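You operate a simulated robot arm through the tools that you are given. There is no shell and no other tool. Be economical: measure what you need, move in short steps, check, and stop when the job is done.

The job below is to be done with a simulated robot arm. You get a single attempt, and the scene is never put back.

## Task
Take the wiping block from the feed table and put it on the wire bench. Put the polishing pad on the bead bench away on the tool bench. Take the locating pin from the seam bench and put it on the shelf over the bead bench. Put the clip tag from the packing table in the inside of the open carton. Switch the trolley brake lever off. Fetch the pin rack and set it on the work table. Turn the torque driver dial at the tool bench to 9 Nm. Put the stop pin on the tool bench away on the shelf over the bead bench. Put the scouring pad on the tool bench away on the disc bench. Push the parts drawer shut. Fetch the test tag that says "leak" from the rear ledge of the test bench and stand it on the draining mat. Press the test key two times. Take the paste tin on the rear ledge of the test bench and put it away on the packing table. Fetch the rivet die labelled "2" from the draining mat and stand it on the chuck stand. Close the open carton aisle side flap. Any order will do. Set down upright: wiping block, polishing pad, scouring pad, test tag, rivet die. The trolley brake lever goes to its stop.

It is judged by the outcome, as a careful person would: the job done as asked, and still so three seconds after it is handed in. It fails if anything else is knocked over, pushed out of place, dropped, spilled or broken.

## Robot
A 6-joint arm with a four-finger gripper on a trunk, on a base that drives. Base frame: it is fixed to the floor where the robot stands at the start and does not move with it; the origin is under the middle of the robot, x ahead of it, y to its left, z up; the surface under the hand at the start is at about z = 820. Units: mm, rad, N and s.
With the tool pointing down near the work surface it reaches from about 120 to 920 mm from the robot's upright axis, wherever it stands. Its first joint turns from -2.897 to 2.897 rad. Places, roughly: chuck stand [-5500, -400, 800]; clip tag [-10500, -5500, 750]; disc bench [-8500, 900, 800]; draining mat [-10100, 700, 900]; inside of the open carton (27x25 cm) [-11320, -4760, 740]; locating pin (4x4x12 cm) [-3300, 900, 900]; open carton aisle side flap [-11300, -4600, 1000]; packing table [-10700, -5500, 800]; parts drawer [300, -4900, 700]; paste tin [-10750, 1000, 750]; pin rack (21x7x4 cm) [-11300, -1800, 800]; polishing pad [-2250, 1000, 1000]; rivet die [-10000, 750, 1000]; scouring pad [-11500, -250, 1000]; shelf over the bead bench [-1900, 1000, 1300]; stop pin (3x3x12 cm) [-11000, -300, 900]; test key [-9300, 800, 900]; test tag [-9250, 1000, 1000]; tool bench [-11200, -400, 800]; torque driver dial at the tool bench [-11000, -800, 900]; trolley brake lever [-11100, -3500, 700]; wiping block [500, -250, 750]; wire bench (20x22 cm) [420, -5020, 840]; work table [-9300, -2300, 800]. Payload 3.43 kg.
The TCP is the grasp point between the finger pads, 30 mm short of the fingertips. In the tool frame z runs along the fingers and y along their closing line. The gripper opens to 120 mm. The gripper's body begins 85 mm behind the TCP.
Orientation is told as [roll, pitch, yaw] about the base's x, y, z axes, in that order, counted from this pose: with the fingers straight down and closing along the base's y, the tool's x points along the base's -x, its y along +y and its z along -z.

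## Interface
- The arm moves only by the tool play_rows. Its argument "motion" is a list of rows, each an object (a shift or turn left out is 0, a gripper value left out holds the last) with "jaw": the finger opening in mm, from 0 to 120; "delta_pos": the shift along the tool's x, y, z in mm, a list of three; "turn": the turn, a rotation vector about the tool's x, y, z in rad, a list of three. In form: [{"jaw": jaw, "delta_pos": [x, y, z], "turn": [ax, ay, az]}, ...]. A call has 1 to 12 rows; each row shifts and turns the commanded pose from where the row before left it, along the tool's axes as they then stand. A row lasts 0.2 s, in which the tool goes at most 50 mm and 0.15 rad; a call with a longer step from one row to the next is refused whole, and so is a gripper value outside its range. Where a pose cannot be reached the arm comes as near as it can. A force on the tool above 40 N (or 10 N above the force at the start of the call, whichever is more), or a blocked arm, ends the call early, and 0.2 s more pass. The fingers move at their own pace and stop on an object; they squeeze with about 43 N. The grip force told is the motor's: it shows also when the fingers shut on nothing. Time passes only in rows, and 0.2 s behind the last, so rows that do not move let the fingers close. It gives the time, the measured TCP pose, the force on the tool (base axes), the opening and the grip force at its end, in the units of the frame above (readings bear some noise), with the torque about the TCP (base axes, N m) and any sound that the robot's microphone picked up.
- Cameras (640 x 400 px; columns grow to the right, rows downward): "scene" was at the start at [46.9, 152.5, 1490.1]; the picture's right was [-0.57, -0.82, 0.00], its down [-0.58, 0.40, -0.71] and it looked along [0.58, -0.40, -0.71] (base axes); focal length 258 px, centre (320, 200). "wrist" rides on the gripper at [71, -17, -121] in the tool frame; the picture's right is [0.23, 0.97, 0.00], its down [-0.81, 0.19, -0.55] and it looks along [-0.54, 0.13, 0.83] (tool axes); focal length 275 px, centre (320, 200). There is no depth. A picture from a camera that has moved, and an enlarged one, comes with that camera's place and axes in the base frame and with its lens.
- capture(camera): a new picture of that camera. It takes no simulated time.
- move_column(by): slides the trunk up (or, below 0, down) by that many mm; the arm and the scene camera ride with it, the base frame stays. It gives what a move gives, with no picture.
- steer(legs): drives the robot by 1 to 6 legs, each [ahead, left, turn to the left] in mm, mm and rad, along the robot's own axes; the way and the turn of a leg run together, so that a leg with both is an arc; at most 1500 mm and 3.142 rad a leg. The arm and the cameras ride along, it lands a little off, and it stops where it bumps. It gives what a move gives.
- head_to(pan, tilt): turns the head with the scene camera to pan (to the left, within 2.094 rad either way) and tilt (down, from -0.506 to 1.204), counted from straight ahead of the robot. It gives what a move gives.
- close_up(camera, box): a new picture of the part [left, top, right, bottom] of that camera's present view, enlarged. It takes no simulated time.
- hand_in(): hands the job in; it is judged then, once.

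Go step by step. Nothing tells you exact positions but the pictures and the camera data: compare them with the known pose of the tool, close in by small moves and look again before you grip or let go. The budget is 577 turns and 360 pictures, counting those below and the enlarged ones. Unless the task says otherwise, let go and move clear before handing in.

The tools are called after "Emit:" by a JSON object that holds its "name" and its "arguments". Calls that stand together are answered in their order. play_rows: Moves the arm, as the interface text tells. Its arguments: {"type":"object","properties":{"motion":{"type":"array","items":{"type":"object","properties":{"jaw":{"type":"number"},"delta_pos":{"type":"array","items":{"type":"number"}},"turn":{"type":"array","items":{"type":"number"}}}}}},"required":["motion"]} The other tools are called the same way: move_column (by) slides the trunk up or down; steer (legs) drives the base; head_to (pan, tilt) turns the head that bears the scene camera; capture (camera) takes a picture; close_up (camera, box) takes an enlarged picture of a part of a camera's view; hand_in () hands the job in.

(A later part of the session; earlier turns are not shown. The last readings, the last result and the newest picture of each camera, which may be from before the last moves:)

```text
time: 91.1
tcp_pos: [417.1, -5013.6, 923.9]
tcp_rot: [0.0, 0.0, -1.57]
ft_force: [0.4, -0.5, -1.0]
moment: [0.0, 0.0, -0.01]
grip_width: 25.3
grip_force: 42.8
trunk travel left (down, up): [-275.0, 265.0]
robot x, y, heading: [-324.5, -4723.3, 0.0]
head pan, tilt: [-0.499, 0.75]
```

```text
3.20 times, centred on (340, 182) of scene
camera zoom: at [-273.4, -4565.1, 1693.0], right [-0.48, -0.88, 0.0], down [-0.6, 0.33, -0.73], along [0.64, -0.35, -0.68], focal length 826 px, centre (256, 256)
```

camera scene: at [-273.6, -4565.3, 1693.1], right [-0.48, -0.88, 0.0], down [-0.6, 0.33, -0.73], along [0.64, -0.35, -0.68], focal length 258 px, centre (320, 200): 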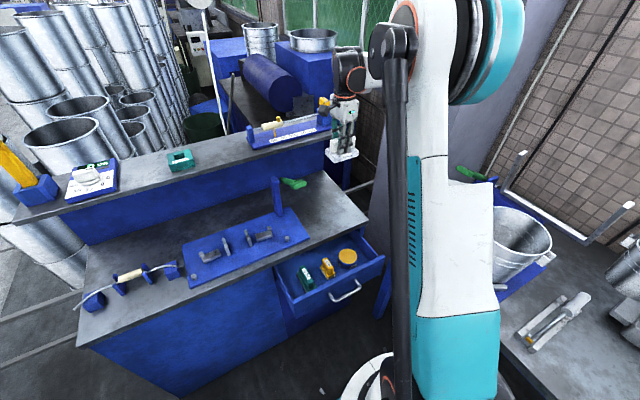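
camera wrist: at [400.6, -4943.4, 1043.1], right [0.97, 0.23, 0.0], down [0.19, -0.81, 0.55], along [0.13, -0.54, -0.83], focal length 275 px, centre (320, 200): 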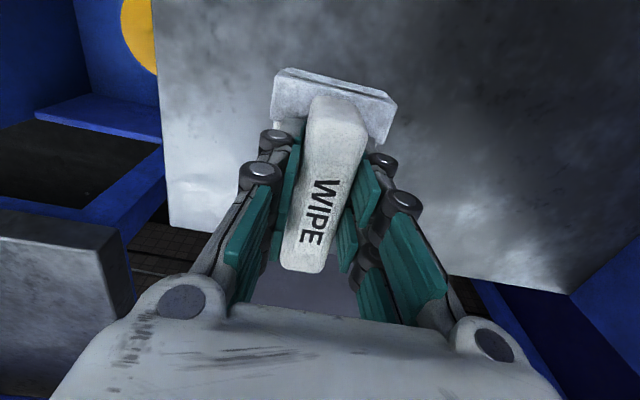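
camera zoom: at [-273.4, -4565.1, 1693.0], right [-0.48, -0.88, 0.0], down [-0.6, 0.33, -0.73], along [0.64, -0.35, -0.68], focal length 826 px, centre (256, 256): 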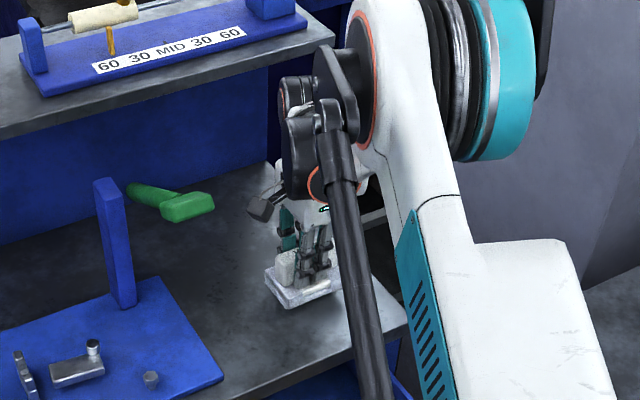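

Clear. I lower slowly until contact.

Emit:
{"name": "play_rows", "arguments": {"motion": [{"delta_pos": [0, 0, 15]}, {"delta_pos": [0, 0, 15]}, {"delta_pos": [0, 0, 4]}, {"delta_pos": [0, 0, 3]}, {"delta_pos": [0, 0, 3]}]}}

Emit:
{"name": "close_up", "arguments": {"camera": "scene", "box": [300, 170, 380, 220]}}

```text
time: 91.7
tcp_pos: [415.7, -5014.3, 903.6]
tcp_rot: [0.003, -0.002, -1.569]
ft_force: [-6.3, 2.2, 20.5]
moment: [0.48, 0.47, 0.0]
grip_width: 25.5
grip_force: 43.3
trunk travel left (down, up): [-275.0, 265.0]
robot x, y, heading: [-328.4, -4723.4, 0.0]
head pan, tilt: [-0.499, 0.75]
stopped in row 2: the force on the tool passed its limit at 58 N (the readings are from after the stop); the commanded pose is now the measured one
```

```text
8.00 times, centred on (340, 195) of scene
camera zoom: at [-277.0, -4563.7, 1693.3], right [-0.48, -0.88, 0.0], down [-0.6, 0.33, -0.73], along [0.64, -0.35, -0.68], focal length 2066 px, centre (160, 240)
```

zoom: 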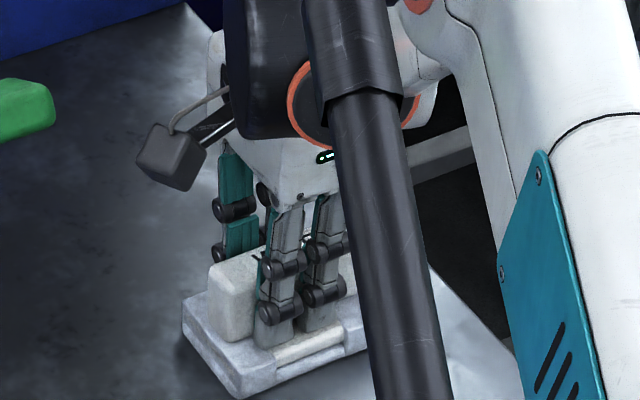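

It rests on the bench. I open and rise.

Emit:
{"name": "play_rows", "arguments": {"motion": [{"delta_pos": [0, 0, -1], "jaw": 50}, {"jaw": 50}, {"delta_pos": [0, 0, -20]}, {"delta_pos": [0, 0, -50]}, {"delta_pos": [0, 0, -50]}, {"delta_pos": [0, 0, -50]}]}}

Emit:
{"name": "capture", "arguments": {"camera": "wrist"}}

Emit:
{"name": "close_up", "arguments": {"camera": "scene", "box": [240, 150, 440, 275]}}

```text
time: 93.1
tcp_pos: [418.6, -5014.9, 1070.8]
tcp_rot: [0.003, -0.003, -1.568]
ft_force: [-0.4, -0.1, -0.4]
moment: [0.0, 0.0, 0.01]
grip_width: 50.0
grip_force: 0.0
trunk travel left (down, up): [-275.0, 265.0]
robot x, y, heading: [-326.8, -4725.4, -0.002]
head pan, tilt: [-0.499, 0.75]
```

```text
324 pictures are left
camera wrist: at [400.7, -4943.9, 1190.6], right [0.97, 0.23, 0.0], down [0.19, -0.81, 0.56], along [0.13, -0.54, -0.83], focal length 275 px, centre (320, 200)
```

wrist: 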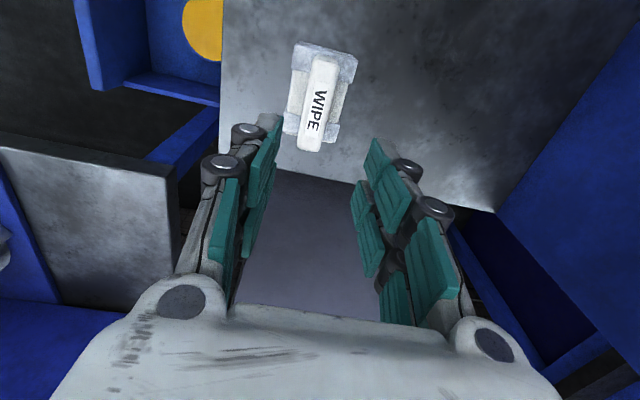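

```text
3.20 times, centred on (340, 212) of scene
camera zoom: at [-274.7, -4564.7, 1693.1], right [-0.48, -0.88, 0.0], down [-0.6, 0.33, -0.73], along [0.64, -0.35, -0.68], focal length 826 px, centre (256, 160)
```

zoom: 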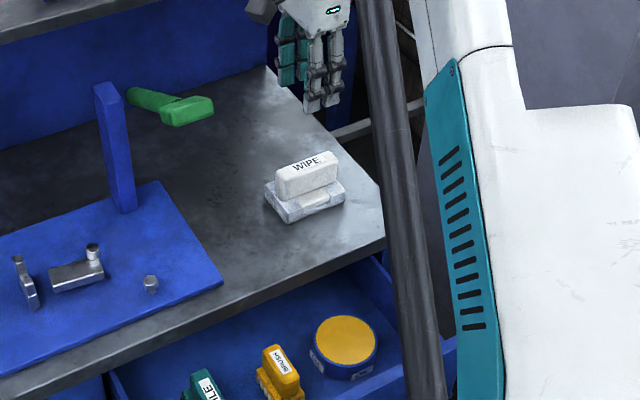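

The wiping block stands on the wire bench. Next the drawer, right here: I back off 200 mm, turn the tool back, and get ready in front of the drawer.

Emit:
{"name": "steer", "arguments": {"legs": [[-220, 0, 0]]}}

Emit:
{"name": "play_rows", "arguments": {"motion": [{"delta_pos": [25, -35, 0], "jaw": 0}, {"delta_pos": [25, -35, 0], "turn": [0, 0, -0.1428]}, {"turn": [0, 0, -0.1428]}, {"turn": [0, 0, -0.1428]}, {"turn": [0, 0, -0.1428]}, {"turn": [0, 0, -0.1428]}, {"turn": [0, 0, -0.1428]}, {"turn": [0, 0, -0.1428]}, {"turn": [0, 0, -0.1428]}, {"turn": [0, 0, -0.1428]}, {"turn": [0, 0, -0.1428]}, {"turn": [0, 0, -0.1428]}]}}

Emit:
{"name": "capture", "arguments": {"camera": "scene"}}

```text
time: 94.8
tcp_pos: [197.5, -5013.5, 1070.1]
tcp_rot: [0.003, -0.002, -1.566]
ft_force: [0.1, 0.2, 0.6]
moment: [0.03, -0.07, -0.03]
grip_width: 50.0
grip_force: 0.0
trunk travel left (down, up): [-275.0, 265.0]
robot x, y, heading: [-547.6, -4722.8, 0.003]
head pan, tilt: [-0.499, 0.75]
```

```text
time: 97.4
tcp_pos: [127.0, -4962.8, 1070.2]
tcp_rot: [-0.002, -0.003, 0.007]
ft_force: [0.2, -0.7, -0.1]
moment: [0.0, -0.01, 0.02]
grip_width: 0.0
grip_force: 34.0
trunk travel left (down, up): [-275.0, 265.0]
robot x, y, heading: [-546.8, -4724.4, 0.005]
head pan, tilt: [-0.499, 0.75]
```

```text
322 pictures are left
camera scene: at [-497.2, -4565.4, 1693.0], right [-0.47, -0.88, 0.0], down [-0.6, 0.32, -0.73], along [0.64, -0.35, -0.68], focal length 258 px, centre (320, 200)
```

scene: 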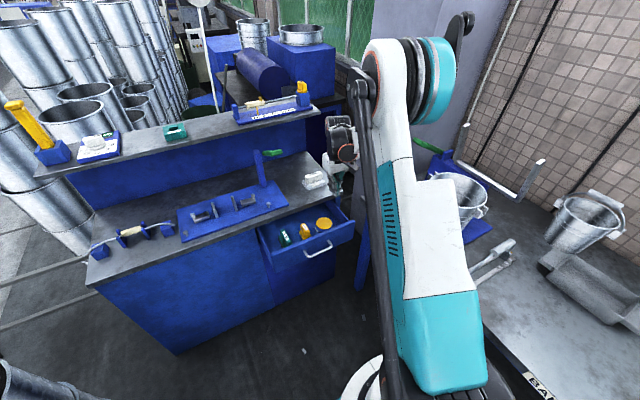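

I move to a point in front of the drawer and tilt the fingers forward.

Emit:
{"name": "play_rows", "arguments": {"motion": [{"delta_pos": [40, 25, 0]}, {"delta_pos": [40, 25, 0]}, {"delta_pos": [40, 23, 0]}, {"delta_pos": [30, 0, 30]}, {"delta_pos": [0, 0, 50]}, {"delta_pos": [0, 0, 50]}, {"turn": [0, -0.15, 0]}, {"turn": [0, -0.15, 0]}, {"turn": [0, -0.15, 0]}, {"turn": [0, -0.15, 0]}, {"turn": [0, -0.15, 0]}]}}

Emit:
{"name": "capture", "arguments": {"camera": "wrist"}}

Emit:
{"name": "capture", "arguments": {"camera": "scene"}}

```text
time: 99.8
tcp_pos: [72.6, -4931.2, 1040.9]
tcp_rot: [-0.001, -0.751, 0.007]
ft_force: [0.5, 1.3, 0.6]
moment: [0.02, 0.01, 0.0]
grip_width: 0.0
grip_force: 33.2
out of reach, approached as far as the arm can: row 7, 8, 9, 10, 11
trunk travel left (down, up): [-275.0, 265.0]
robot x, y, heading: [-551.3, -4725.2, 0.006]
head pan, tilt: [-0.499, 0.75]
```

```text
321 pictures are left
camera wrist: at [-62.7, -4949.3, 1078.9], right [-0.17, 0.97, -0.16], down [0.21, 0.19, 0.96], along [0.96, 0.13, -0.24], focal length 275 px, centre (320, 200)
```

wrist: 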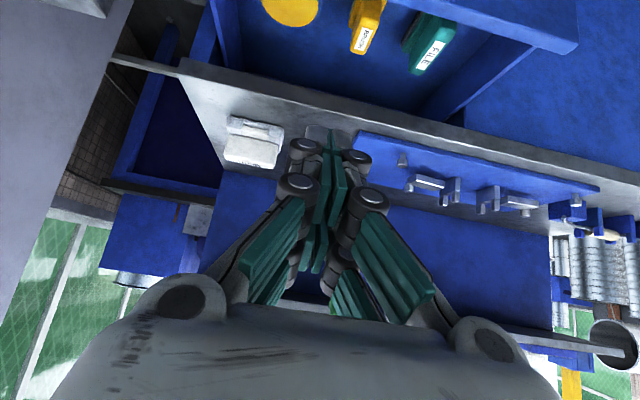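

```text
320 pictures are left
camera scene: at [-497.1, -4565.5, 1693.0], right [-0.47, -0.88, 0.0], down [-0.6, 0.32, -0.73], along [0.64, -0.35, -0.68], focal length 258 px, centre (320, 200)
```

scene: 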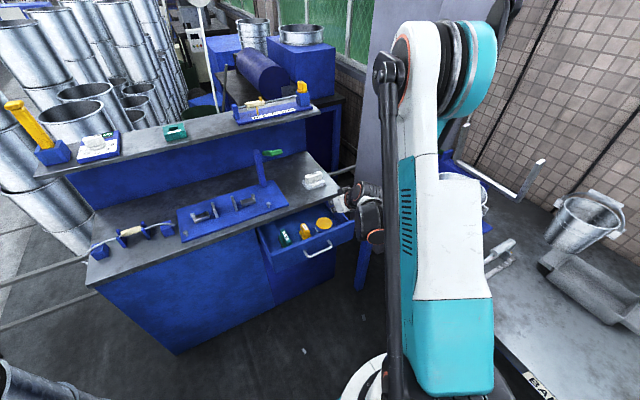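

The trunk is too high for this. I back off 150 mm more and lower the trunk.

Emit:
{"name": "steer", "arguments": {"legs": [[-150, 0, 0]]}}

Emit:
{"name": "move_column", "arguments": {"by": -200}}

Emit:
{"name": "capture", "arguments": {"camera": "wrist"}}

Emit:
{"name": "capture", "arguments": {"camera": "scene"}}

```text
time: 101.2
tcp_pos: [-82.4, -4932.3, 1039.8]
tcp_rot: [-0.002, -0.75, 0.007]
ft_force: [0.0, 0.6, -0.2]
moment: [-0.05, -0.04, 0.01]
grip_width: 0.0
grip_force: 33.6
trunk travel left (down, up): [-275.0, 265.0]
robot x, y, heading: [-704.6, -4724.5, 0.006]
head pan, tilt: [-0.499, 0.75]
```

```text
time: 103.3
tcp_pos: [-81.8, -4931.4, 839.1]
tcp_rot: [-0.001, -0.75, 0.006]
ft_force: [0.0, -0.6, 0.3]
moment: [0.01, -0.02, 0.0]
grip_width: 0.0
grip_force: 33.4
trunk travel left (down, up): [-75.0, 465.0]
robot x, y, heading: [-699.2, -4723.8, 0.009]
head pan, tilt: [-0.499, 0.75]
```

```text
319 pictures are left
camera wrist: at [-215.9, -4950.2, 879.1], right [-0.17, 0.97, -0.16], down [0.22, 0.19, 0.96], along [0.96, 0.13, -0.24], focal length 275 px, centre (320, 200)
```

wrist: 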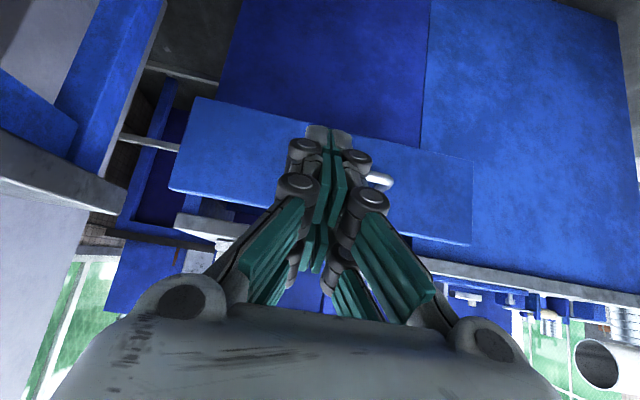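

```text
318 pictures are left
camera scene: at [-649.7, -4566.2, 1493.1], right [-0.47, -0.88, 0.0], down [-0.6, 0.32, -0.73], along [0.64, -0.35, -0.68], focal length 258 px, centre (320, 200)
```

scene: 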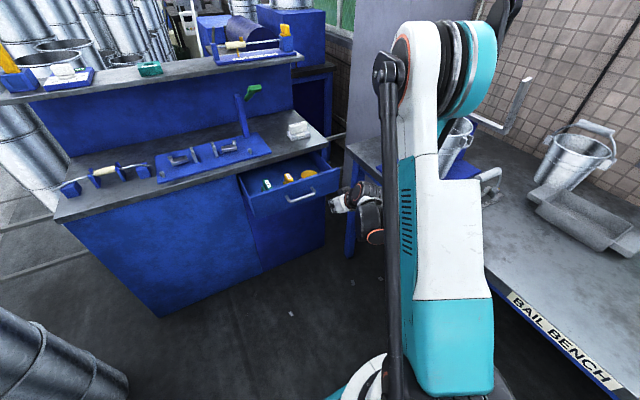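

From the pictures, the drawer front spans y −4670…−5094, z 675…813, at x≈150. I move the fingertips in front of its middle, above the handle.

Emit:
{"name": "play_rows", "arguments": {"motion": [{"delta_pos": [-21.1, 12.25, 32.2]}, {"delta_pos": [-21.1, 12.25, 32.2]}, {"delta_pos": [-21.1, 12.25, 32.2]}, {"delta_pos": [-21.1, 12.25, 32.2]}]}}

Emit:
{"name": "capture", "arguments": {"camera": "wrist"}}

Emit:
{"name": "close_up", "arguments": {"camera": "scene", "box": [220, 120, 420, 245]}}

```text
time: 104.3
tcp_pos: [66.1, -4884.3, 801.2]
tcp_rot: [-0.004, -0.751, 0.004]
ft_force: [0.0, -0.4, -1.2]
moment: [-0.01, -0.02, -0.02]
grip_width: 0.0
grip_force: 33.8
trunk travel left (down, up): [-75.0, 465.0]
robot x, y, heading: [-703.3, -4728.4, 0.007]
head pan, tilt: [-0.499, 0.75]
```

```text
317 pictures are left
camera wrist: at [-68.7, -4902.8, 840.8], right [-0.17, 0.97, -0.16], down [0.22, 0.19, 0.96], along [0.96, 0.13, -0.24], focal length 275 px, centre (320, 200)
```

wrist: 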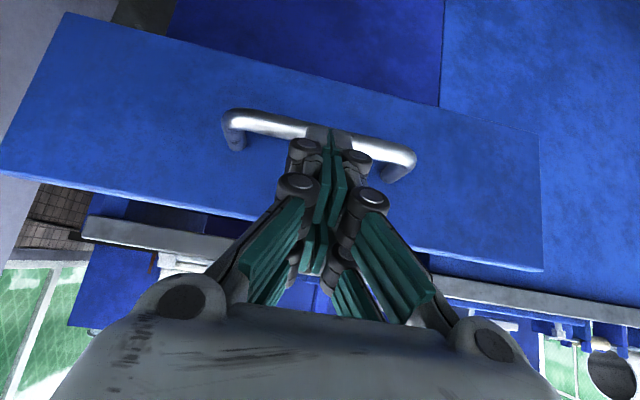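

```text
3.20 times, centred on (320, 182) of scene
camera zoom: at [-649.7, -4566.3, 1493.0], right [-0.47, -0.88, 0.0], down [-0.6, 0.32, -0.73], along [0.64, -0.35, -0.68], focal length 826 px, centre (320, 256)
```

zoom: 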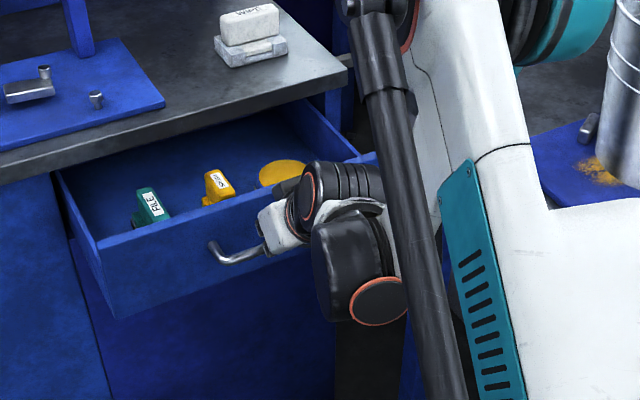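

The fingertips pass just above the handle. I push straight in +x.

Emit:
{"name": "play_rows", "arguments": {"motion": [{"delta_pos": [-14.6, 0, 13.6]}, {"delta_pos": [-14.6, 0, 13.6]}, {"delta_pos": [-14.6, 0, 13.6]}, {"delta_pos": [-14.6, 0, 13.6]}, {"delta_pos": [-14.6, 0, 13.6]}, {"delta_pos": [-14.6, 0, 13.6]}, {"delta_pos": [-14.6, 0, 13.6]}, {"delta_pos": [-14.6, 0, 13.6]}]}}

Emit:
{"name": "close_up", "arguments": {"camera": "scene", "box": [220, 120, 420, 245]}}

```text
time: 106.1
tcp_pos: [226.9, -4881.2, 801.8]
tcp_rot: [-0.002, -0.75, 0.007]
ft_force: [0.6, -0.4, 0.5]
moment: [0.02, 0.01, -0.01]
grip_width: 0.0
grip_force: 33.8
trunk travel left (down, up): [-75.0, 465.0]
robot x, y, heading: [-699.5, -4727.1, 0.005]
head pan, tilt: [-0.499, 0.75]
```

```text
3.20 times, centred on (320, 182) of scene
camera zoom: at [-649.5, -4566.1, 1493.0], right [-0.47, -0.88, 0.0], down [-0.6, 0.32, -0.73], along [0.64, -0.35, -0.68], focal length 826 px, centre (320, 256)
```

zoom: 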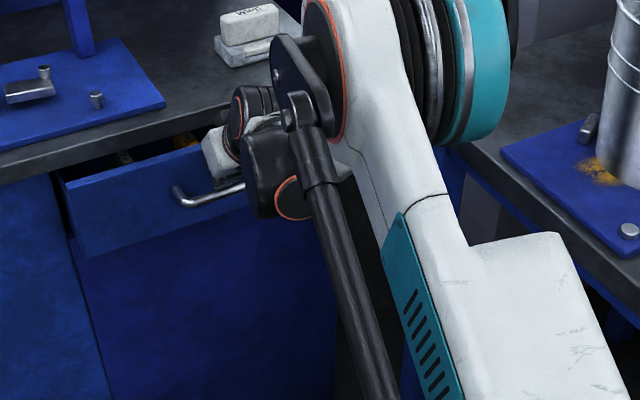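

The drawer moves in. I push the rest until it stops.

Emit:
{"name": "play_rows", "arguments": {"motion": [{"delta_pos": [-11, 0, 10.2]}, {"delta_pos": [-11, 0, 10.2]}, {"delta_pos": [-11, 0, 10.2]}, {"delta_pos": [-7.3, 0, 6.8]}, {"delta_pos": [-7.3, 0, 6.8]}, {"delta_pos": [-7.3, 0, 6.8]}, {"delta_pos": [-7.3, 0, 6.8]}]}}

Emit:
{"name": "close_up", "arguments": {"camera": "scene", "box": [220, 120, 420, 245]}}

Emit:
{"name": "capture", "arguments": {"camera": "wrist"}}

```text
time: 107.1
tcp_pos: [274.8, -4880.5, 802.2]
tcp_rot: [-0.004, -0.741, 0.007]
ft_force: [-18.4, 1.5, 9.0]
moment: [0.04, -0.22, 0.08]
grip_width: 6.2
grip_force: 33.0
trunk travel left (down, up): [-75.0, 465.0]
robot x, y, heading: [-705.7, -4723.7, 0.006]
head pan, tilt: [-0.499, 0.75]
stopped in row 4: the force on the tool passed its limit at 56 N (the readings are from after the stop); the commanded pose is now the measured one
```

```text
3.20 times, centred on (320, 182) of scene
camera zoom: at [-652.7, -4565.8, 1493.2], right [-0.47, -0.88, 0.0], down [-0.6, 0.32, -0.73], along [0.64, -0.35, -0.68], focal length 826 px, centre (320, 256)
```

zoom: 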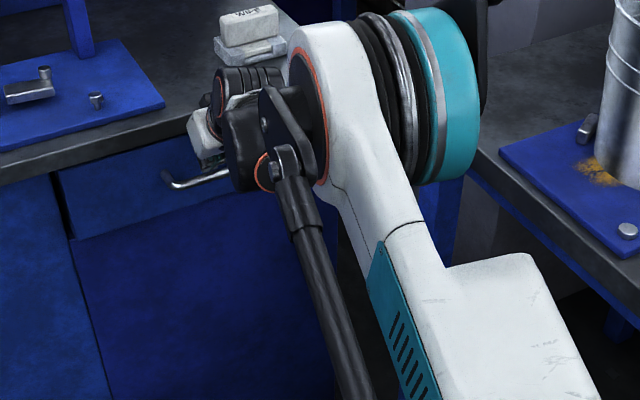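

```text
313 pictures are left
camera wrist: at [139.4, -4899.0, 842.4], right [-0.18, 0.97, -0.16], down [0.22, 0.19, 0.96], along [0.96, 0.13, -0.25], focal length 275 px, centre (320, 200)
```

wrist: 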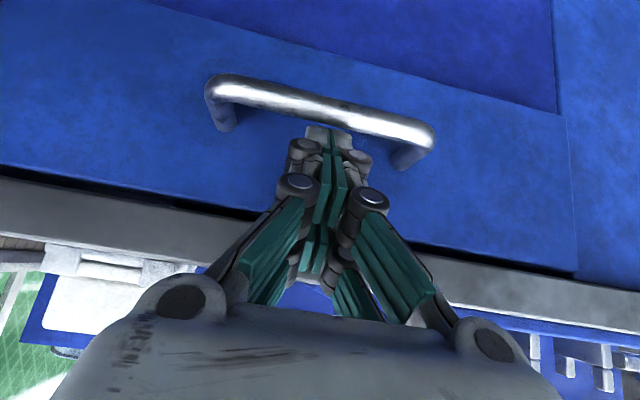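

It stopped hard, seemingly at its end stop. I back off and check that the front is flush.

Emit:
{"name": "play_rows", "arguments": {"motion": [{"delta_pos": [14.6, 0, -13.6]}, {"delta_pos": [29.2, 0, -27.2]}, {"delta_pos": [29.2, 0, -27.2]}, {"delta_pos": [0, 0, -50]}, {"delta_pos": [0, 0, -50]}]}}

Emit:
{"name": "capture", "arguments": {"camera": "wrist"}}

Emit:
{"name": "close_up", "arguments": {"camera": "scene", "box": [180, 120, 340, 220]}}

```text
time: 108.3
tcp_pos: [108.0, -4880.9, 874.3]
tcp_rot: [-0.001, -0.739, 0.009]
ft_force: [0.5, 0.2, -0.3]
moment: [0.0, 0.04, 0.02]
grip_width: 0.0
grip_force: 33.2
trunk travel left (down, up): [-75.0, 465.0]
robot x, y, heading: [-703.7, -4724.8, 0.001]
head pan, tilt: [-0.499, 0.75]
```

```text
312 pictures are left
camera wrist: at [-25.8, -4899.3, 915.0], right [-0.18, 0.97, -0.16], down [0.22, 0.19, 0.95], along [0.96, 0.13, -0.25], focal length 275 px, centre (320, 200)
```

wrist: 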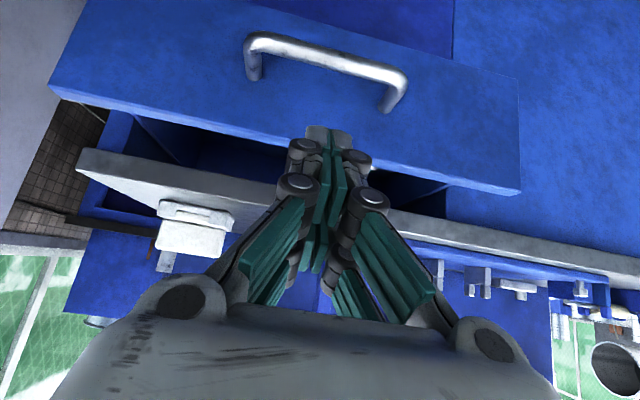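

```text
4.00 times, centred on (260, 170) of scene
camera zoom: at [-650.2, -4566.0, 1493.1], right [-0.47, -0.88, 0.0], down [-0.6, 0.32, -0.73], along [0.64, -0.35, -0.68], focal length 1033 px, centre (560, 320)
```

zoom: 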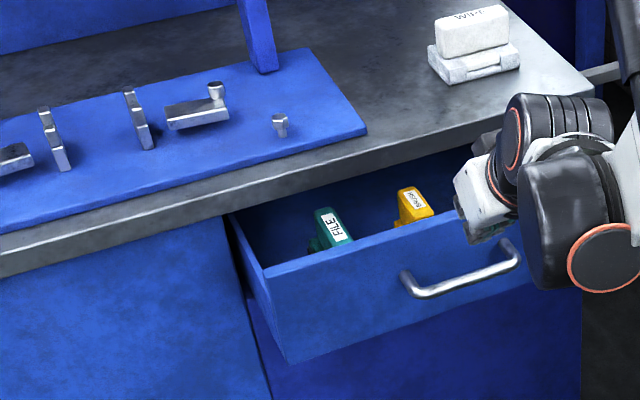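

The drawer has come partly back out, either dragged by my fingers or springing. I'll push again, more slowly, and check.

Emit:
{"name": "play_rows", "arguments": {"motion": [{"delta_pos": [32, 0, 19.5]}, {"delta_pos": [32, 0, 19.5]}, {"delta_pos": [-14.6, 0, 13.6]}, {"delta_pos": [-14.6, 0, 13.6]}, {"delta_pos": [-14.6, 0, 13.6]}, {"delta_pos": [-14.6, 0, 13.6]}, {"delta_pos": [-14.6, 0, 13.6]}, {"delta_pos": [-14.6, 0, 13.6]}, {"delta_pos": [-7.3, 0, 6.8]}]}}

Emit:
{"name": "close_up", "arguments": {"camera": "scene", "box": [180, 120, 340, 220]}}

```text
time: 110.3
tcp_pos: [218.1, -4882.2, 801.1]
tcp_rot: [-0.001, -0.74, 0.005]
ft_force: [1.3, 1.1, 0.2]
moment: [-0.02, -0.06, 0.05]
grip_width: 5.9
grip_force: 33.3
trunk travel left (down, up): [-75.0, 465.0]
robot x, y, heading: [-703.2, -4726.7, 0.0]
head pan, tilt: [-0.499, 0.75]
```

```text
4.00 times, centred on (260, 170) of scene
camera zoom: at [-649.8, -4566.1, 1493.0], right [-0.47, -0.88, 0.0], down [-0.6, 0.32, -0.73], along [0.64, -0.35, -0.68], focal length 1033 px, centre (560, 320)
```

zoom: 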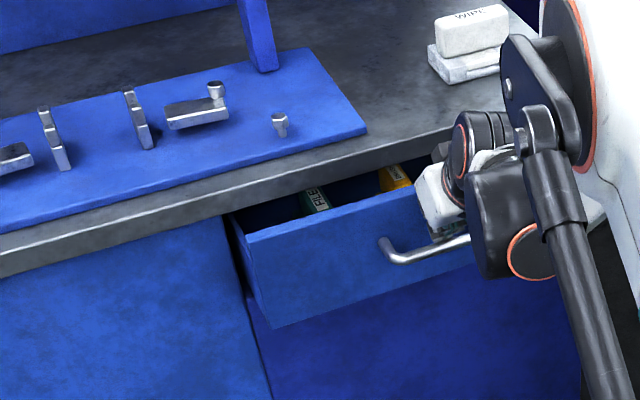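

Emit:
{"name": "play_rows", "arguments": {"motion": [{"delta_pos": [-11, 0, 10.2]}, {"delta_pos": [-11, 0, 10.2]}, {"delta_pos": [-11, 0, 10.2]}, {"delta_pos": [-3.7, 0, 3.4]}, {"delta_pos": [-3.7, 0, 3.4]}, {"delta_pos": [-3.7, 0, 3.4]}, {"delta_pos": [-3.7, 0, 3.4]}, {"delta_pos": [-3.7, 0, 3.4]}, {"delta_pos": [-3.7, 0, 3.4]}]}}

Emit:
{"name": "play_rows", "arguments": {"motion": [{"delta_pos": [-3.7, 0, 3.4]}, {"delta_pos": [-3.7, 0, 3.4]}, {}]}}

Emit:
{"name": "close_up", "arguments": {"camera": "scene", "box": [180, 120, 340, 220]}}

```text
time: 111.8
tcp_pos: [273.9, -4881.2, 800.3]
tcp_rot: [-0.001, -0.734, 0.007]
ft_force: [-14.9, 2.4, 11.1]
moment: [-0.01, -0.16, 0.03]
grip_width: 6.0
grip_force: 33.7
trunk travel left (down, up): [-75.0, 465.0]
robot x, y, heading: [-705.4, -4721.6, 0.002]
head pan, tilt: [-0.499, 0.75]
stopped in row 7: the force on the tool passed its limit at 49 N (the readings are from after the stop); the commanded pose is now the measured one
```

```text
time: 112.2
tcp_pos: [273.9, -4881.5, 801.6]
tcp_rot: [0.0, -0.728, 0.007]
ft_force: [-20.4, 3.6, 17.1]
moment: [-0.08, -0.23, 0.09]
grip_width: 5.7
grip_force: 33.1
trunk travel left (down, up): [-75.0, 465.0]
robot x, y, heading: [-701.0, -4722.6, 0.001]
head pan, tilt: [-0.499, 0.75]
stopped in row 1: the force on the tool passed its limit at 50 N (the readings are from after the stop); the commanded pose is now the measured one
```

```text
4.00 times, centred on (260, 170) of scene
camera zoom: at [-654.6, -4565.5, 1493.3], right [-0.47, -0.88, 0.0], down [-0.6, 0.32, -0.73], along [0.65, -0.35, -0.68], focal length 1033 px, centre (560, 320)
```

zoom: 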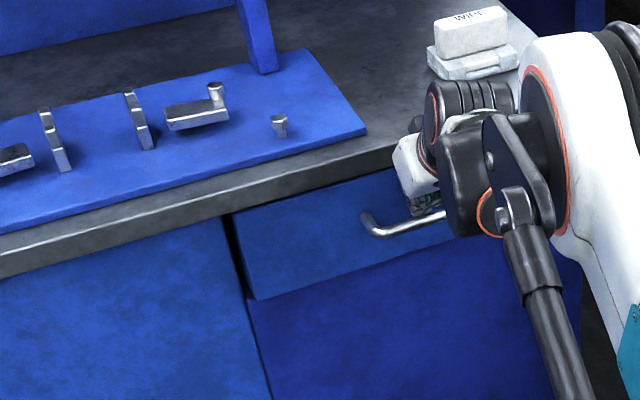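

The front is flush now. I release by moving straight up rather than back, in case the fingers were hooking the handle.

Emit:
{"name": "play_rows", "arguments": {"motion": [{"delta_pos": [3, 0, -2.7]}, {}, {"delta_pos": [-14, 0, -15]}, {"delta_pos": [-14, 0, -15]}, {"delta_pos": [-14, 0, -15]}]}}

Emit:
{"name": "close_up", "arguments": {"camera": "scene", "box": [180, 120, 340, 220]}}

Emit:
{"name": "capture", "arguments": {"camera": "wrist"}}

```text
time: 113.1
tcp_pos: [268.2, -4883.0, 828.2]
tcp_rot: [0.001, -0.714, 0.009]
ft_force: [-0.5, 0.6, 1.2]
moment: [-0.04, -0.01, 0.0]
grip_width: 0.0
grip_force: 33.1
trunk travel left (down, up): [-75.0, 465.0]
robot x, y, heading: [-707.3, -4721.5, -0.0]
head pan, tilt: [-0.499, 0.75]
stopped in row 4: the force on the tool passed its limit at 61 N (the readings are from after the stop); the commanded pose is now the measured one
```

```text
4.00 times, centred on (260, 170) of scene
camera zoom: at [-652.0, -4565.9, 1493.2], right [-0.48, -0.88, 0.0], down [-0.6, 0.32, -0.73], along [0.64, -0.35, -0.68], focal length 1033 px, centre (560, 320)
```

zoom: 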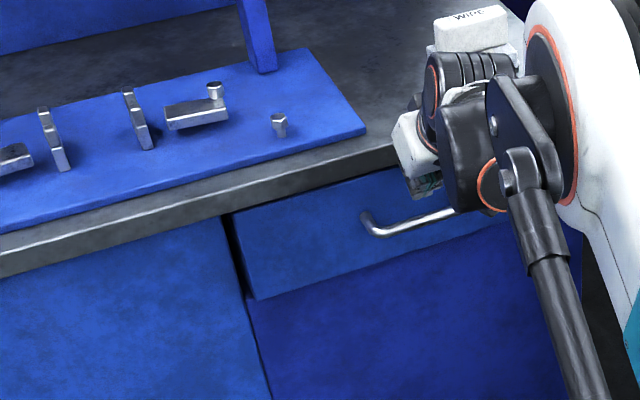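

```text
307 pictures are left
camera wrist: at [135.3, -4900.3, 871.4], right [-0.18, 0.97, -0.15], down [0.25, 0.19, 0.95], along [0.95, 0.14, -0.28], focal length 275 px, centre (320, 200)
```

wrist: 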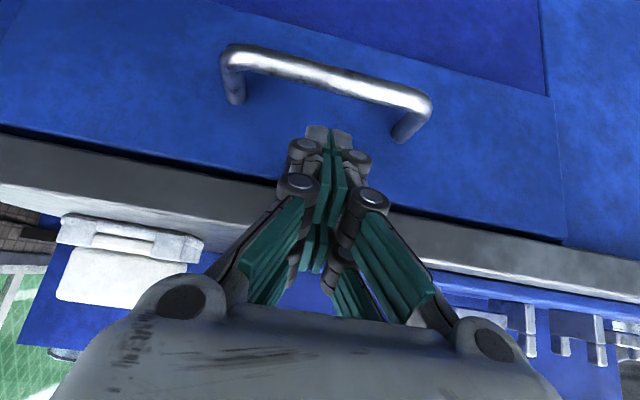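

The tips touched the bench top's underside, but they're free of the drawer, which stays shut for now. I back away horizontally and check.

Emit:
{"name": "play_rows", "arguments": {"motion": [{"delta_pos": [11, 0, -10]}, {"delta_pos": [14.6, 0, -13.6]}, {"delta_pos": [22, 0, -20]}, {"delta_pos": [29.2, 0, -27.2]}]}}

Emit:
{"name": "close_up", "arguments": {"camera": "scene", "box": [180, 120, 340, 220]}}

```text
time: 114.1
tcp_pos: [163.4, -4882.1, 828.6]
tcp_rot: [0.0, -0.71, 0.009]
ft_force: [0.6, -0.2, -0.4]
moment: [0.01, 0.03, 0.01]
grip_width: 0.0
grip_force: 33.5
trunk travel left (down, up): [-75.0, 465.0]
robot x, y, heading: [-703.7, -4726.5, 0.004]
head pan, tilt: [-0.499, 0.75]
```

```text
4.00 times, centred on (260, 170) of scene
camera zoom: at [-650.6, -4566.0, 1493.1], right [-0.48, -0.88, 0.0], down [-0.6, 0.32, -0.73], along [0.64, -0.35, -0.68], focal length 1033 px, centre (560, 320)
```

zoom: 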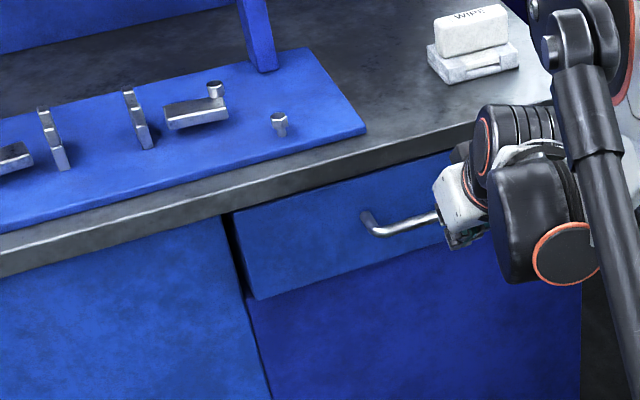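

The drawer stays shut. Next I straighten the tool, tuck the arm, and drive back to the aisle facing north.

Emit:
{"name": "play_rows", "arguments": {"motion": [{"delta_pos": [0, 0, -50]}, {"turn": [0, 0.15, 0], "delta_pos": [0, 0, -30]}, {"turn": [0, 0.15, 0], "delta_pos": [0, 0, -40]}, {"turn": [0, 0.15, 0], "delta_pos": [0, 0, -40]}, {"turn": [0, 0.15, 0], "delta_pos": [0, 0, -40]}, {"turn": [0, 0.11, 0], "delta_pos": [0, 0, -40]}]}}

Emit:
{"name": "steer", "arguments": {"legs": [[-800, 150, 0], [0, 0, 1.571], [850, 0, 0], [900, 0, 0]]}}

Emit:
{"name": "head_to", "arguments": {"pan": 0.6, "tilt": 0.4}}

Emit:
{"name": "capture", "arguments": {"camera": "scene"}}

```text
time: 115.5
tcp_pos: [59.8, -4884.8, 1039.8]
tcp_rot: [0.0, -0.003, 0.01]
ft_force: [0.2, -0.1, 0.3]
moment: [0.03, 0.0, 0.0]
grip_width: 0.1
grip_force: 33.9
trunk travel left (down, up): [-75.0, 465.0]
robot x, y, heading: [-702.9, -4722.2, 0.005]
head pan, tilt: [-0.499, 0.75]
```

```text
time: 132.2
tcp_pos: [-1364.5, -2077.8, 1039.2]
tcp_rot: [-0.001, -0.003, 1.574]
ft_force: [-0.6, 1.3, 1.0]
moment: [0.02, 0.0, -0.03]
grip_width: 0.2
grip_force: 32.8
trunk travel left (down, up): [-75.0, 465.0]
robot x, y, heading: [-1527.0, -2842.5, 1.57]
head pan, tilt: [-0.499, 0.75]
```

```text
time: 133.5
tcp_pos: [-1363.9, -2078.9, 1039.5]
tcp_rot: [0.0, -0.005, 1.574]
ft_force: [0.1, 0.6, -0.9]
moment: [-0.02, 0.01, 0.02]
grip_width: 0.2
grip_force: 33.3
trunk travel left (down, up): [-75.0, 465.0]
robot x, y, heading: [-1528.8, -2841.1, 1.567]
head pan, tilt: [0.6, 0.4]
```

```text
305 pictures are left
camera scene: at [-1779.6, -2785.6, 1524.1], right [0.83, 0.56, 0.0], down [0.22, -0.32, -0.92], along [-0.52, 0.76, -0.39], focal length 258 px, centre (320, 200)
```

scene: 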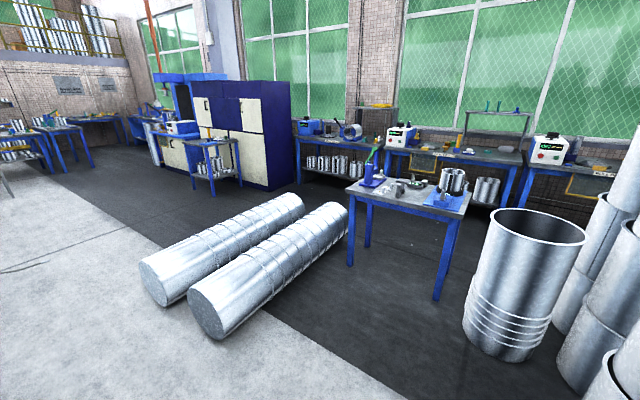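

I see the north side: a mid table, two duct rolls on the floor (x −3700…−2850), and wall benches. I strafe west past the rolls, then look north.

Emit:
{"name": "steer", "arguments": {"legs": [[0, 1400, 0], [0, 1350, 0]]}}

Emit:
{"name": "head_to", "arguments": {"pan": 0.0, "tilt": 0.4}}

Emit:
{"name": "capture", "arguments": {"camera": "scene"}}

```text
time: 146.8
tcp_pos: [-4109.8, -2079.6, 1040.8]
tcp_rot: [0.001, -0.004, 1.568]
ft_force: [0.9, -0.3, -0.3]
moment: [0.04, 0.0, 0.0]
grip_width: 0.0
grip_force: 33.6
trunk travel left (down, up): [-75.0, 465.0]
robot x, y, heading: [-4273.2, -2845.7, 1.56]
head pan, tilt: [0.6, 0.4]
```

```text
time: 147.8
tcp_pos: [-4109.4, -2080.3, 1040.2]
tcp_rot: [-0.001, -0.003, 1.569]
ft_force: [0.2, -0.6, 0.1]
moment: [-0.02, 0.01, -0.01]
grip_width: 0.2
grip_force: 33.2
trunk travel left (down, up): [-75.0, 465.0]
robot x, y, heading: [-4275.8, -2845.7, 1.566]
head pan, tilt: [0.0, 0.4]
```

```text
304 pictures are left
camera scene: at [-4476.1, -2769.1, 1524.1], right [1.0, -0.01, 0.0], down [0.0, -0.39, -0.92], along [0.01, 0.92, -0.39], focal length 258 px, centre (320, 200)
```

scene: 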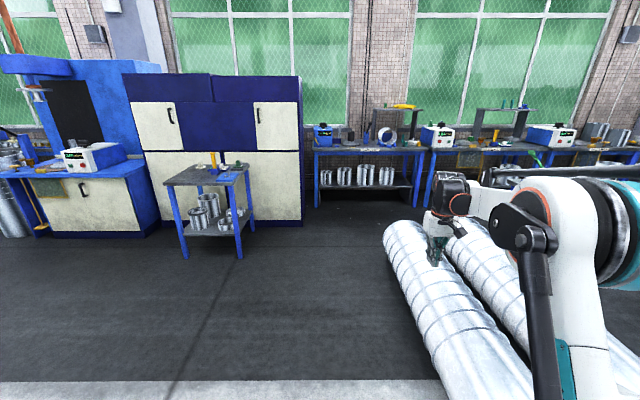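

The way north at x≈−4275 is clear. I retract the arm a bit and drive to the wall benches.

Emit:
{"name": "play_rows", "arguments": {"motion": [{"delta_pos": [40, 25, 0]}, {"delta_pos": [40, 25, 0]}, {"delta_pos": [40, 25, 0]}, {"delta_pos": [40, 25, 0]}, {"delta_pos": [40, 25, 0]}, {"delta_pos": [40, 25, 0]}]}}

Emit:
{"name": "steer", "arguments": {"legs": [[1400, 0, 0], [1350, 0, 0]]}}

Emit:
{"name": "head_to", "arguments": {"pan": -0.6, "tilt": 0.45}}

Emit:
{"name": "capture", "arguments": {"camera": "scene"}}

```text
time: 149.2
tcp_pos: [-4259.3, -2318.6, 1035.8]
tcp_rot: [0.0, -0.003, 1.57]
ft_force: [0.8, 0.0, 0.5]
moment: [-0.01, 0.02, -0.01]
grip_width: 0.0
grip_force: 33.3
trunk travel left (down, up): [-75.0, 465.0]
robot x, y, heading: [-4276.8, -2840.6, 1.564]
head pan, tilt: [0.0, 0.4]
```

```text
time: 162.5
tcp_pos: [-4169.2, 426.8, 1035.4]
tcp_rot: [0.001, -0.002, 1.534]
ft_force: [0.4, 0.5, 0.1]
moment: [0.02, 0.0, -0.02]
grip_width: 0.0
grip_force: 33.3
trunk travel left (down, up): [-75.0, 465.0]
robot x, y, heading: [-4204.8, -98.9, 1.529]
head pan, tilt: [0.0, 0.4]
```

```text
time: 163.5
tcp_pos: [-4168.2, 427.0, 1035.8]
tcp_rot: [-0.001, -0.004, 1.535]
ft_force: [-0.5, -0.3, -0.7]
moment: [0.01, 0.0, 0.01]
grip_width: 0.0
grip_force: 34.1
trunk travel left (down, up): [-75.0, 465.0]
robot x, y, heading: [-4205.0, -100.5, 1.532]
head pan, tilt: [-0.6, 0.45]
```

```text
303 pictures are left
camera scene: at [-4350.1, -35.2, 1519.5], right [0.8, -0.6, 0.0], down [-0.26, -0.35, -0.9], along [0.54, 0.72, -0.44], focal length 258 px, centre (320, 200)
```

scene: 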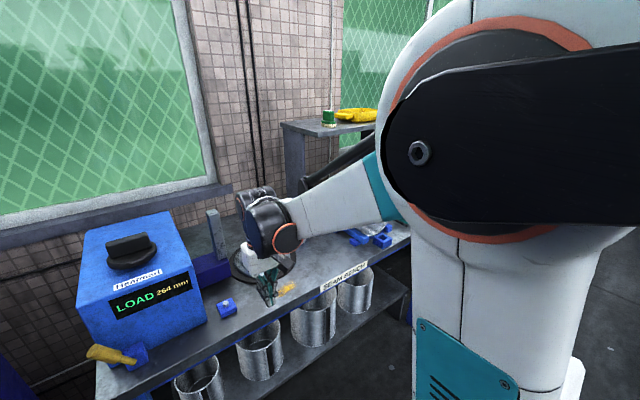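

This is the seam bench. I straighten up and strafe right along it.

Emit:
{"name": "steer", "arguments": {"legs": [[0, 0, 0.039], [0, -650, 0]]}}

Emit:
{"name": "head_to", "arguments": {"pan": -0.3, "tilt": 0.6}}

Emit:
{"name": "capture", "arguments": {"camera": "scene"}}

```text
time: 167.6
tcp_pos: [-3527.5, 424.3, 1035.3]
tcp_rot: [0.0, -0.002, 1.572]
ft_force: [0.4, -0.5, 0.0]
moment: [0.02, -0.02, 0.0]
grip_width: 0.1
grip_force: 33.3
trunk travel left (down, up): [-75.0, 465.0]
robot x, y, heading: [-3546.2, -101.0, 1.564]
head pan, tilt: [-0.6, 0.45]
```

```text
time: 168.4
tcp_pos: [-3527.2, 426.0, 1036.4]
tcp_rot: [0.0, -0.003, 1.573]
ft_force: [-0.3, 0.1, 0.0]
moment: [0.02, 0.02, 0.02]
grip_width: 0.0
grip_force: 33.3
trunk travel left (down, up): [-75.0, 465.0]
robot x, y, heading: [-3545.2, -95.5, 1.564]
head pan, tilt: [-0.3, 0.6]
```

```text
302 pictures are left
camera scene: at [-3717.1, -34.2, 1505.9], right [0.95, -0.3, 0.0], down [-0.17, -0.54, -0.83], along [0.25, 0.79, -0.56], focal length 258 px, centre (320, 200)
```

scene: 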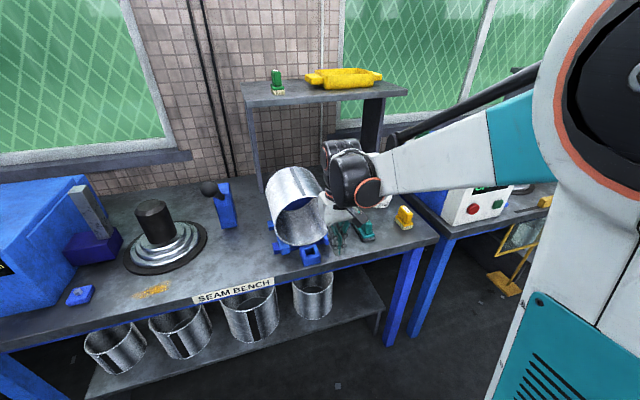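

Emit:
{"name": "close_up", "arguments": {"camera": "scene", "box": [230, 140, 470, 290]}}

Emit:
{"name": "capture", "arguments": {"camera": "wrist"}}

```text
2.67 times, centred on (350, 215) of scene
camera zoom: at [-3717.1, -34.2, 1505.9], right [0.95, -0.3, 0.0], down [-0.17, -0.54, -0.83], along [0.25, 0.79, -0.56], focal length 689 px, centre (240, 160)
```

zoom: 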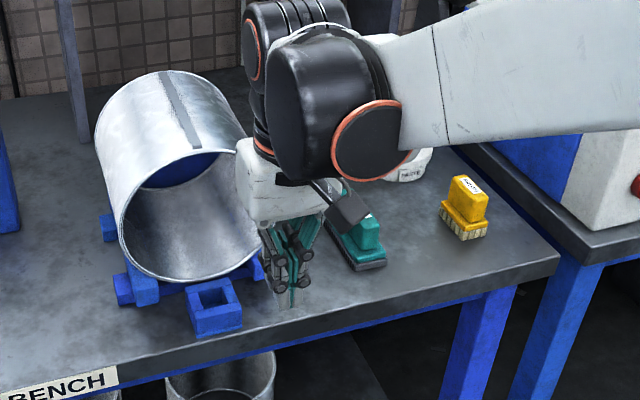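

```text
300 pictures are left
camera wrist: at [-3510.8, 353.4, 1155.9], right [-0.97, -0.23, 0.0], down [-0.19, 0.81, 0.56], along [-0.13, 0.54, -0.83], focal length 275 px, centre (320, 200)
```

wrist: 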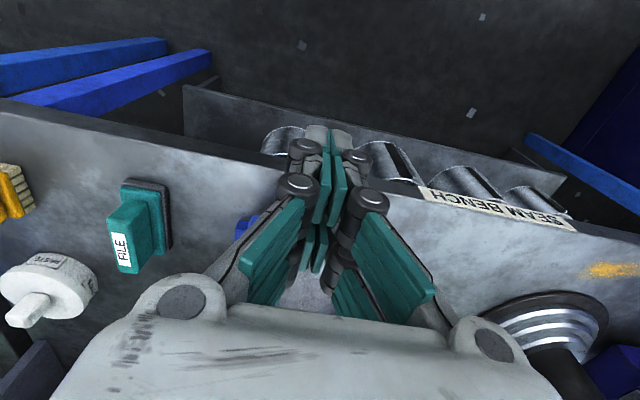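

I don't see a 4×4×12 pin yet; the arm hides part of the bench. I swing the arm left and look again.

Emit:
{"name": "play_rows", "arguments": {"motion": [{"delta_pos": [0, 45, -15]}, {"delta_pos": [0, 45, -15]}, {"delta_pos": [0, 45, -15]}, {"delta_pos": [0, 45, -15]}, {"delta_pos": [0, 45, -15]}, {"delta_pos": [0, 45, -15]}, {"delta_pos": [0, 45, -15]}]}}

Emit:
{"name": "head_to", "arguments": {"pan": -0.5, "tilt": 0.55}}

Emit:
{"name": "capture", "arguments": {"camera": "scene"}}

```text
time: 170.0
tcp_pos: [-3844.6, 425.4, 1141.0]
tcp_rot: [0.001, -0.004, 1.571]
ft_force: [-0.7, -0.3, -0.3]
moment: [-0.02, 0.02, 0.01]
grip_width: 0.1
grip_force: 33.3
trunk travel left (down, up): [-75.0, 465.0]
robot x, y, heading: [-3539.4, -101.8, 1.56]
head pan, tilt: [-0.3, 0.6]
```

```text
time: 170.7
tcp_pos: [-3843.3, 425.7, 1140.6]
tcp_rot: [-0.001, -0.005, 1.572]
ft_force: [0.4, 0.3, -0.2]
moment: [0.02, 0.01, 0.01]
grip_width: 0.0
grip_force: 33.7
trunk travel left (down, up): [-75.0, 465.0]
robot x, y, heading: [-3542.5, -96.0, 1.567]
head pan, tilt: [-0.499, 0.55]
```

```text
299 pictures are left
camera scene: at [-3700.4, -39.9, 1510.4], right [0.88, -0.48, 0.0], down [-0.25, -0.46, -0.85], along [0.41, 0.75, -0.52], focal length 258 px, centre (320, 200)
```

scene: 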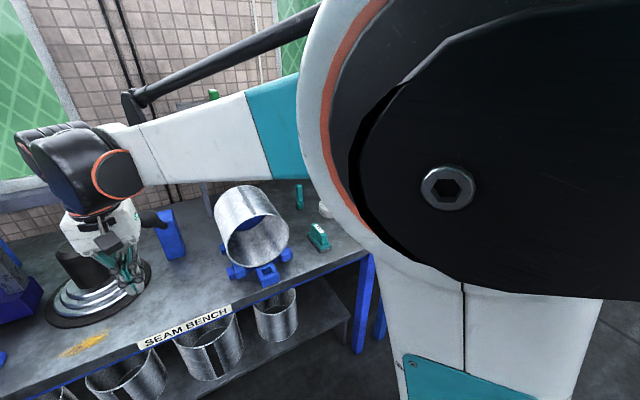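

A teal upright pin stands at about (−3280, 945). I zoom in.

Emit:
{"name": "close_up", "arguments": {"camera": "scene", "box": [250, 160, 346, 220]}}

```text
6.67 times, centred on (298, 190) of scene
camera zoom: at [-3700.4, -39.9, 1510.4], right [0.88, -0.48, 0.0], down [-0.25, -0.46, -0.85], along [0.41, 0.75, -0.52], focal length 1722 px, centre (467, 267)
```

zoom: 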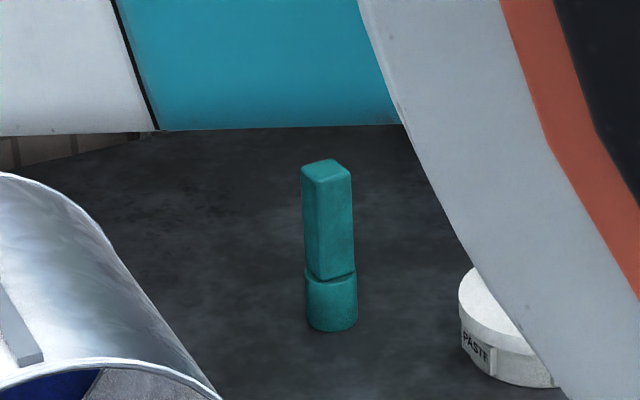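

The pin stands at about (−3291, 910), z 840–960. I move the base closer.

Emit:
{"name": "steer", "arguments": {"legs": [[180, -170, 0]]}}

Emit:
{"name": "play_rows", "arguments": {"motion": [{"jaw": 90, "delta_pos": [0, -45, 0]}, {"delta_pos": [0, -45, 0]}, {"delta_pos": [0, -45, 0]}, {"delta_pos": [0, -45, 0]}, {"delta_pos": [-40, 0, 0]}, {"delta_pos": [-40, 0, 0]}, {"delta_pos": [-40, 0, 0]}]}}

Emit:
{"name": "capture", "arguments": {"camera": "wrist"}}

Emit:
{"name": "capture", "arguments": {"camera": "scene"}}

```text
time: 172.5
tcp_pos: [-3673.7, 605.5, 1141.4]
tcp_rot: [-0.001, -0.003, 1.574]
ft_force: [0.5, 0.5, -0.4]
moment: [-0.03, 0.04, 0.0]
grip_width: 0.0
grip_force: 33.9
trunk travel left (down, up): [-75.0, 465.0]
robot x, y, heading: [-3371.4, 78.6, 1.57]
head pan, tilt: [-0.499, 0.55]
```

```text
time: 174.1
tcp_pos: [-3492.7, 728.6, 1142.3]
tcp_rot: [0.001, -0.004, 1.573]
ft_force: [-0.3, -0.3, -0.1]
moment: [0.03, -0.02, -0.01]
grip_width: 90.2
grip_force: 0.0
trunk travel left (down, up): [-75.0, 465.0]
robot x, y, heading: [-3372.2, 83.5, 1.57]
head pan, tilt: [-0.499, 0.55]
```

```text
297 pictures are left
camera wrist: at [-3476.1, 656.6, 1262.1], right [-0.97, -0.23, 0.0], down [-0.19, 0.81, 0.56], along [-0.13, 0.54, -0.83], focal length 275 px, centre (320, 200)
```

wrist: 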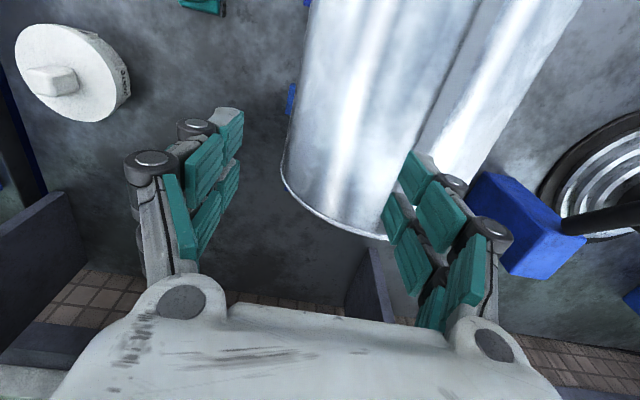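

```text
296 pictures are left
camera scene: at [-3528.9, 140.7, 1510.4], right [0.88, -0.48, 0.0], down [-0.25, -0.46, -0.85], along [0.41, 0.75, -0.52], focal length 258 px, centre (320, 200)
```

scene: 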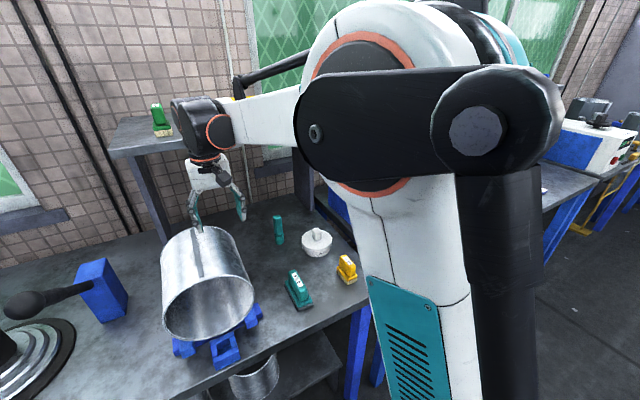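

Pin confirmed at about (−3291, 903). I move above it.

Emit:
{"name": "play_rows", "arguments": {"motion": [{"delta_pos": [0, -40, 0]}, {"delta_pos": [-20, -40, 0]}, {"delta_pos": [-30, -40, 0]}, {"delta_pos": [-30, -40, 0]}, {"delta_pos": [-30, -40, 0]}, {"delta_pos": [-40, 0, 0]}, {"delta_pos": [-25, 0, 0]}, {"delta_pos": [0, 0, 40]}]}}

Emit:
{"name": "capture", "arguments": {"camera": "wrist"}}

Emit:
{"name": "close_up", "arguments": {"camera": "scene", "box": [210, 130, 370, 230]}}

```text
time: 175.4
tcp_pos: [-3293.1, 837.5, 1143.9]
tcp_rot: [0.002, 0.011, 1.573]
ft_force: [-2.5, -31.4, -4.0]
moment: [4.81, -0.4, 0.05]
grip_width: 90.0
grip_force: 0.1
trunk travel left (down, up): [-75.0, 465.0]
robot x, y, heading: [-3372.5, 78.2, 1.561]
head pan, tilt: [-0.499, 0.55]
stopped in row 6: the force on the tool passed its limit at 147 N (the readings are from after the stop); the commanded pose is now the measured one
```

```text
295 pictures are left
camera wrist: at [-3276.6, 767.4, 1263.4], right [-0.97, -0.23, 0.0], down [-0.19, 0.82, 0.54], along [-0.13, 0.53, -0.84], focal length 275 px, centre (320, 200)
```

wrist: 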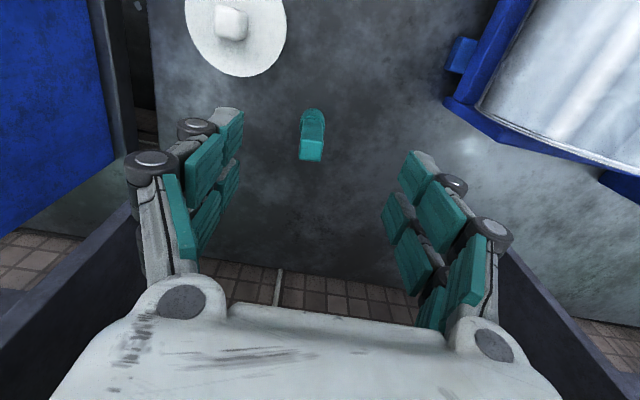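

```text
4.00 times, centred on (290, 180) of scene
camera zoom: at [-3529.1, 135.9, 1510.6], right [0.88, -0.48, 0.0], down [-0.25, -0.46, -0.85], along [0.41, 0.75, -0.52], focal length 1033 px, centre (440, 280)
```

zoom: 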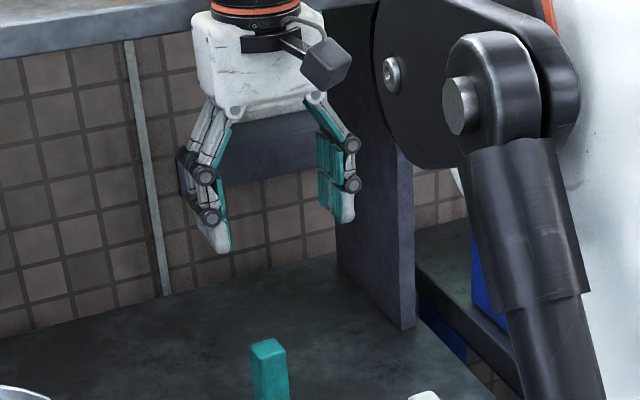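

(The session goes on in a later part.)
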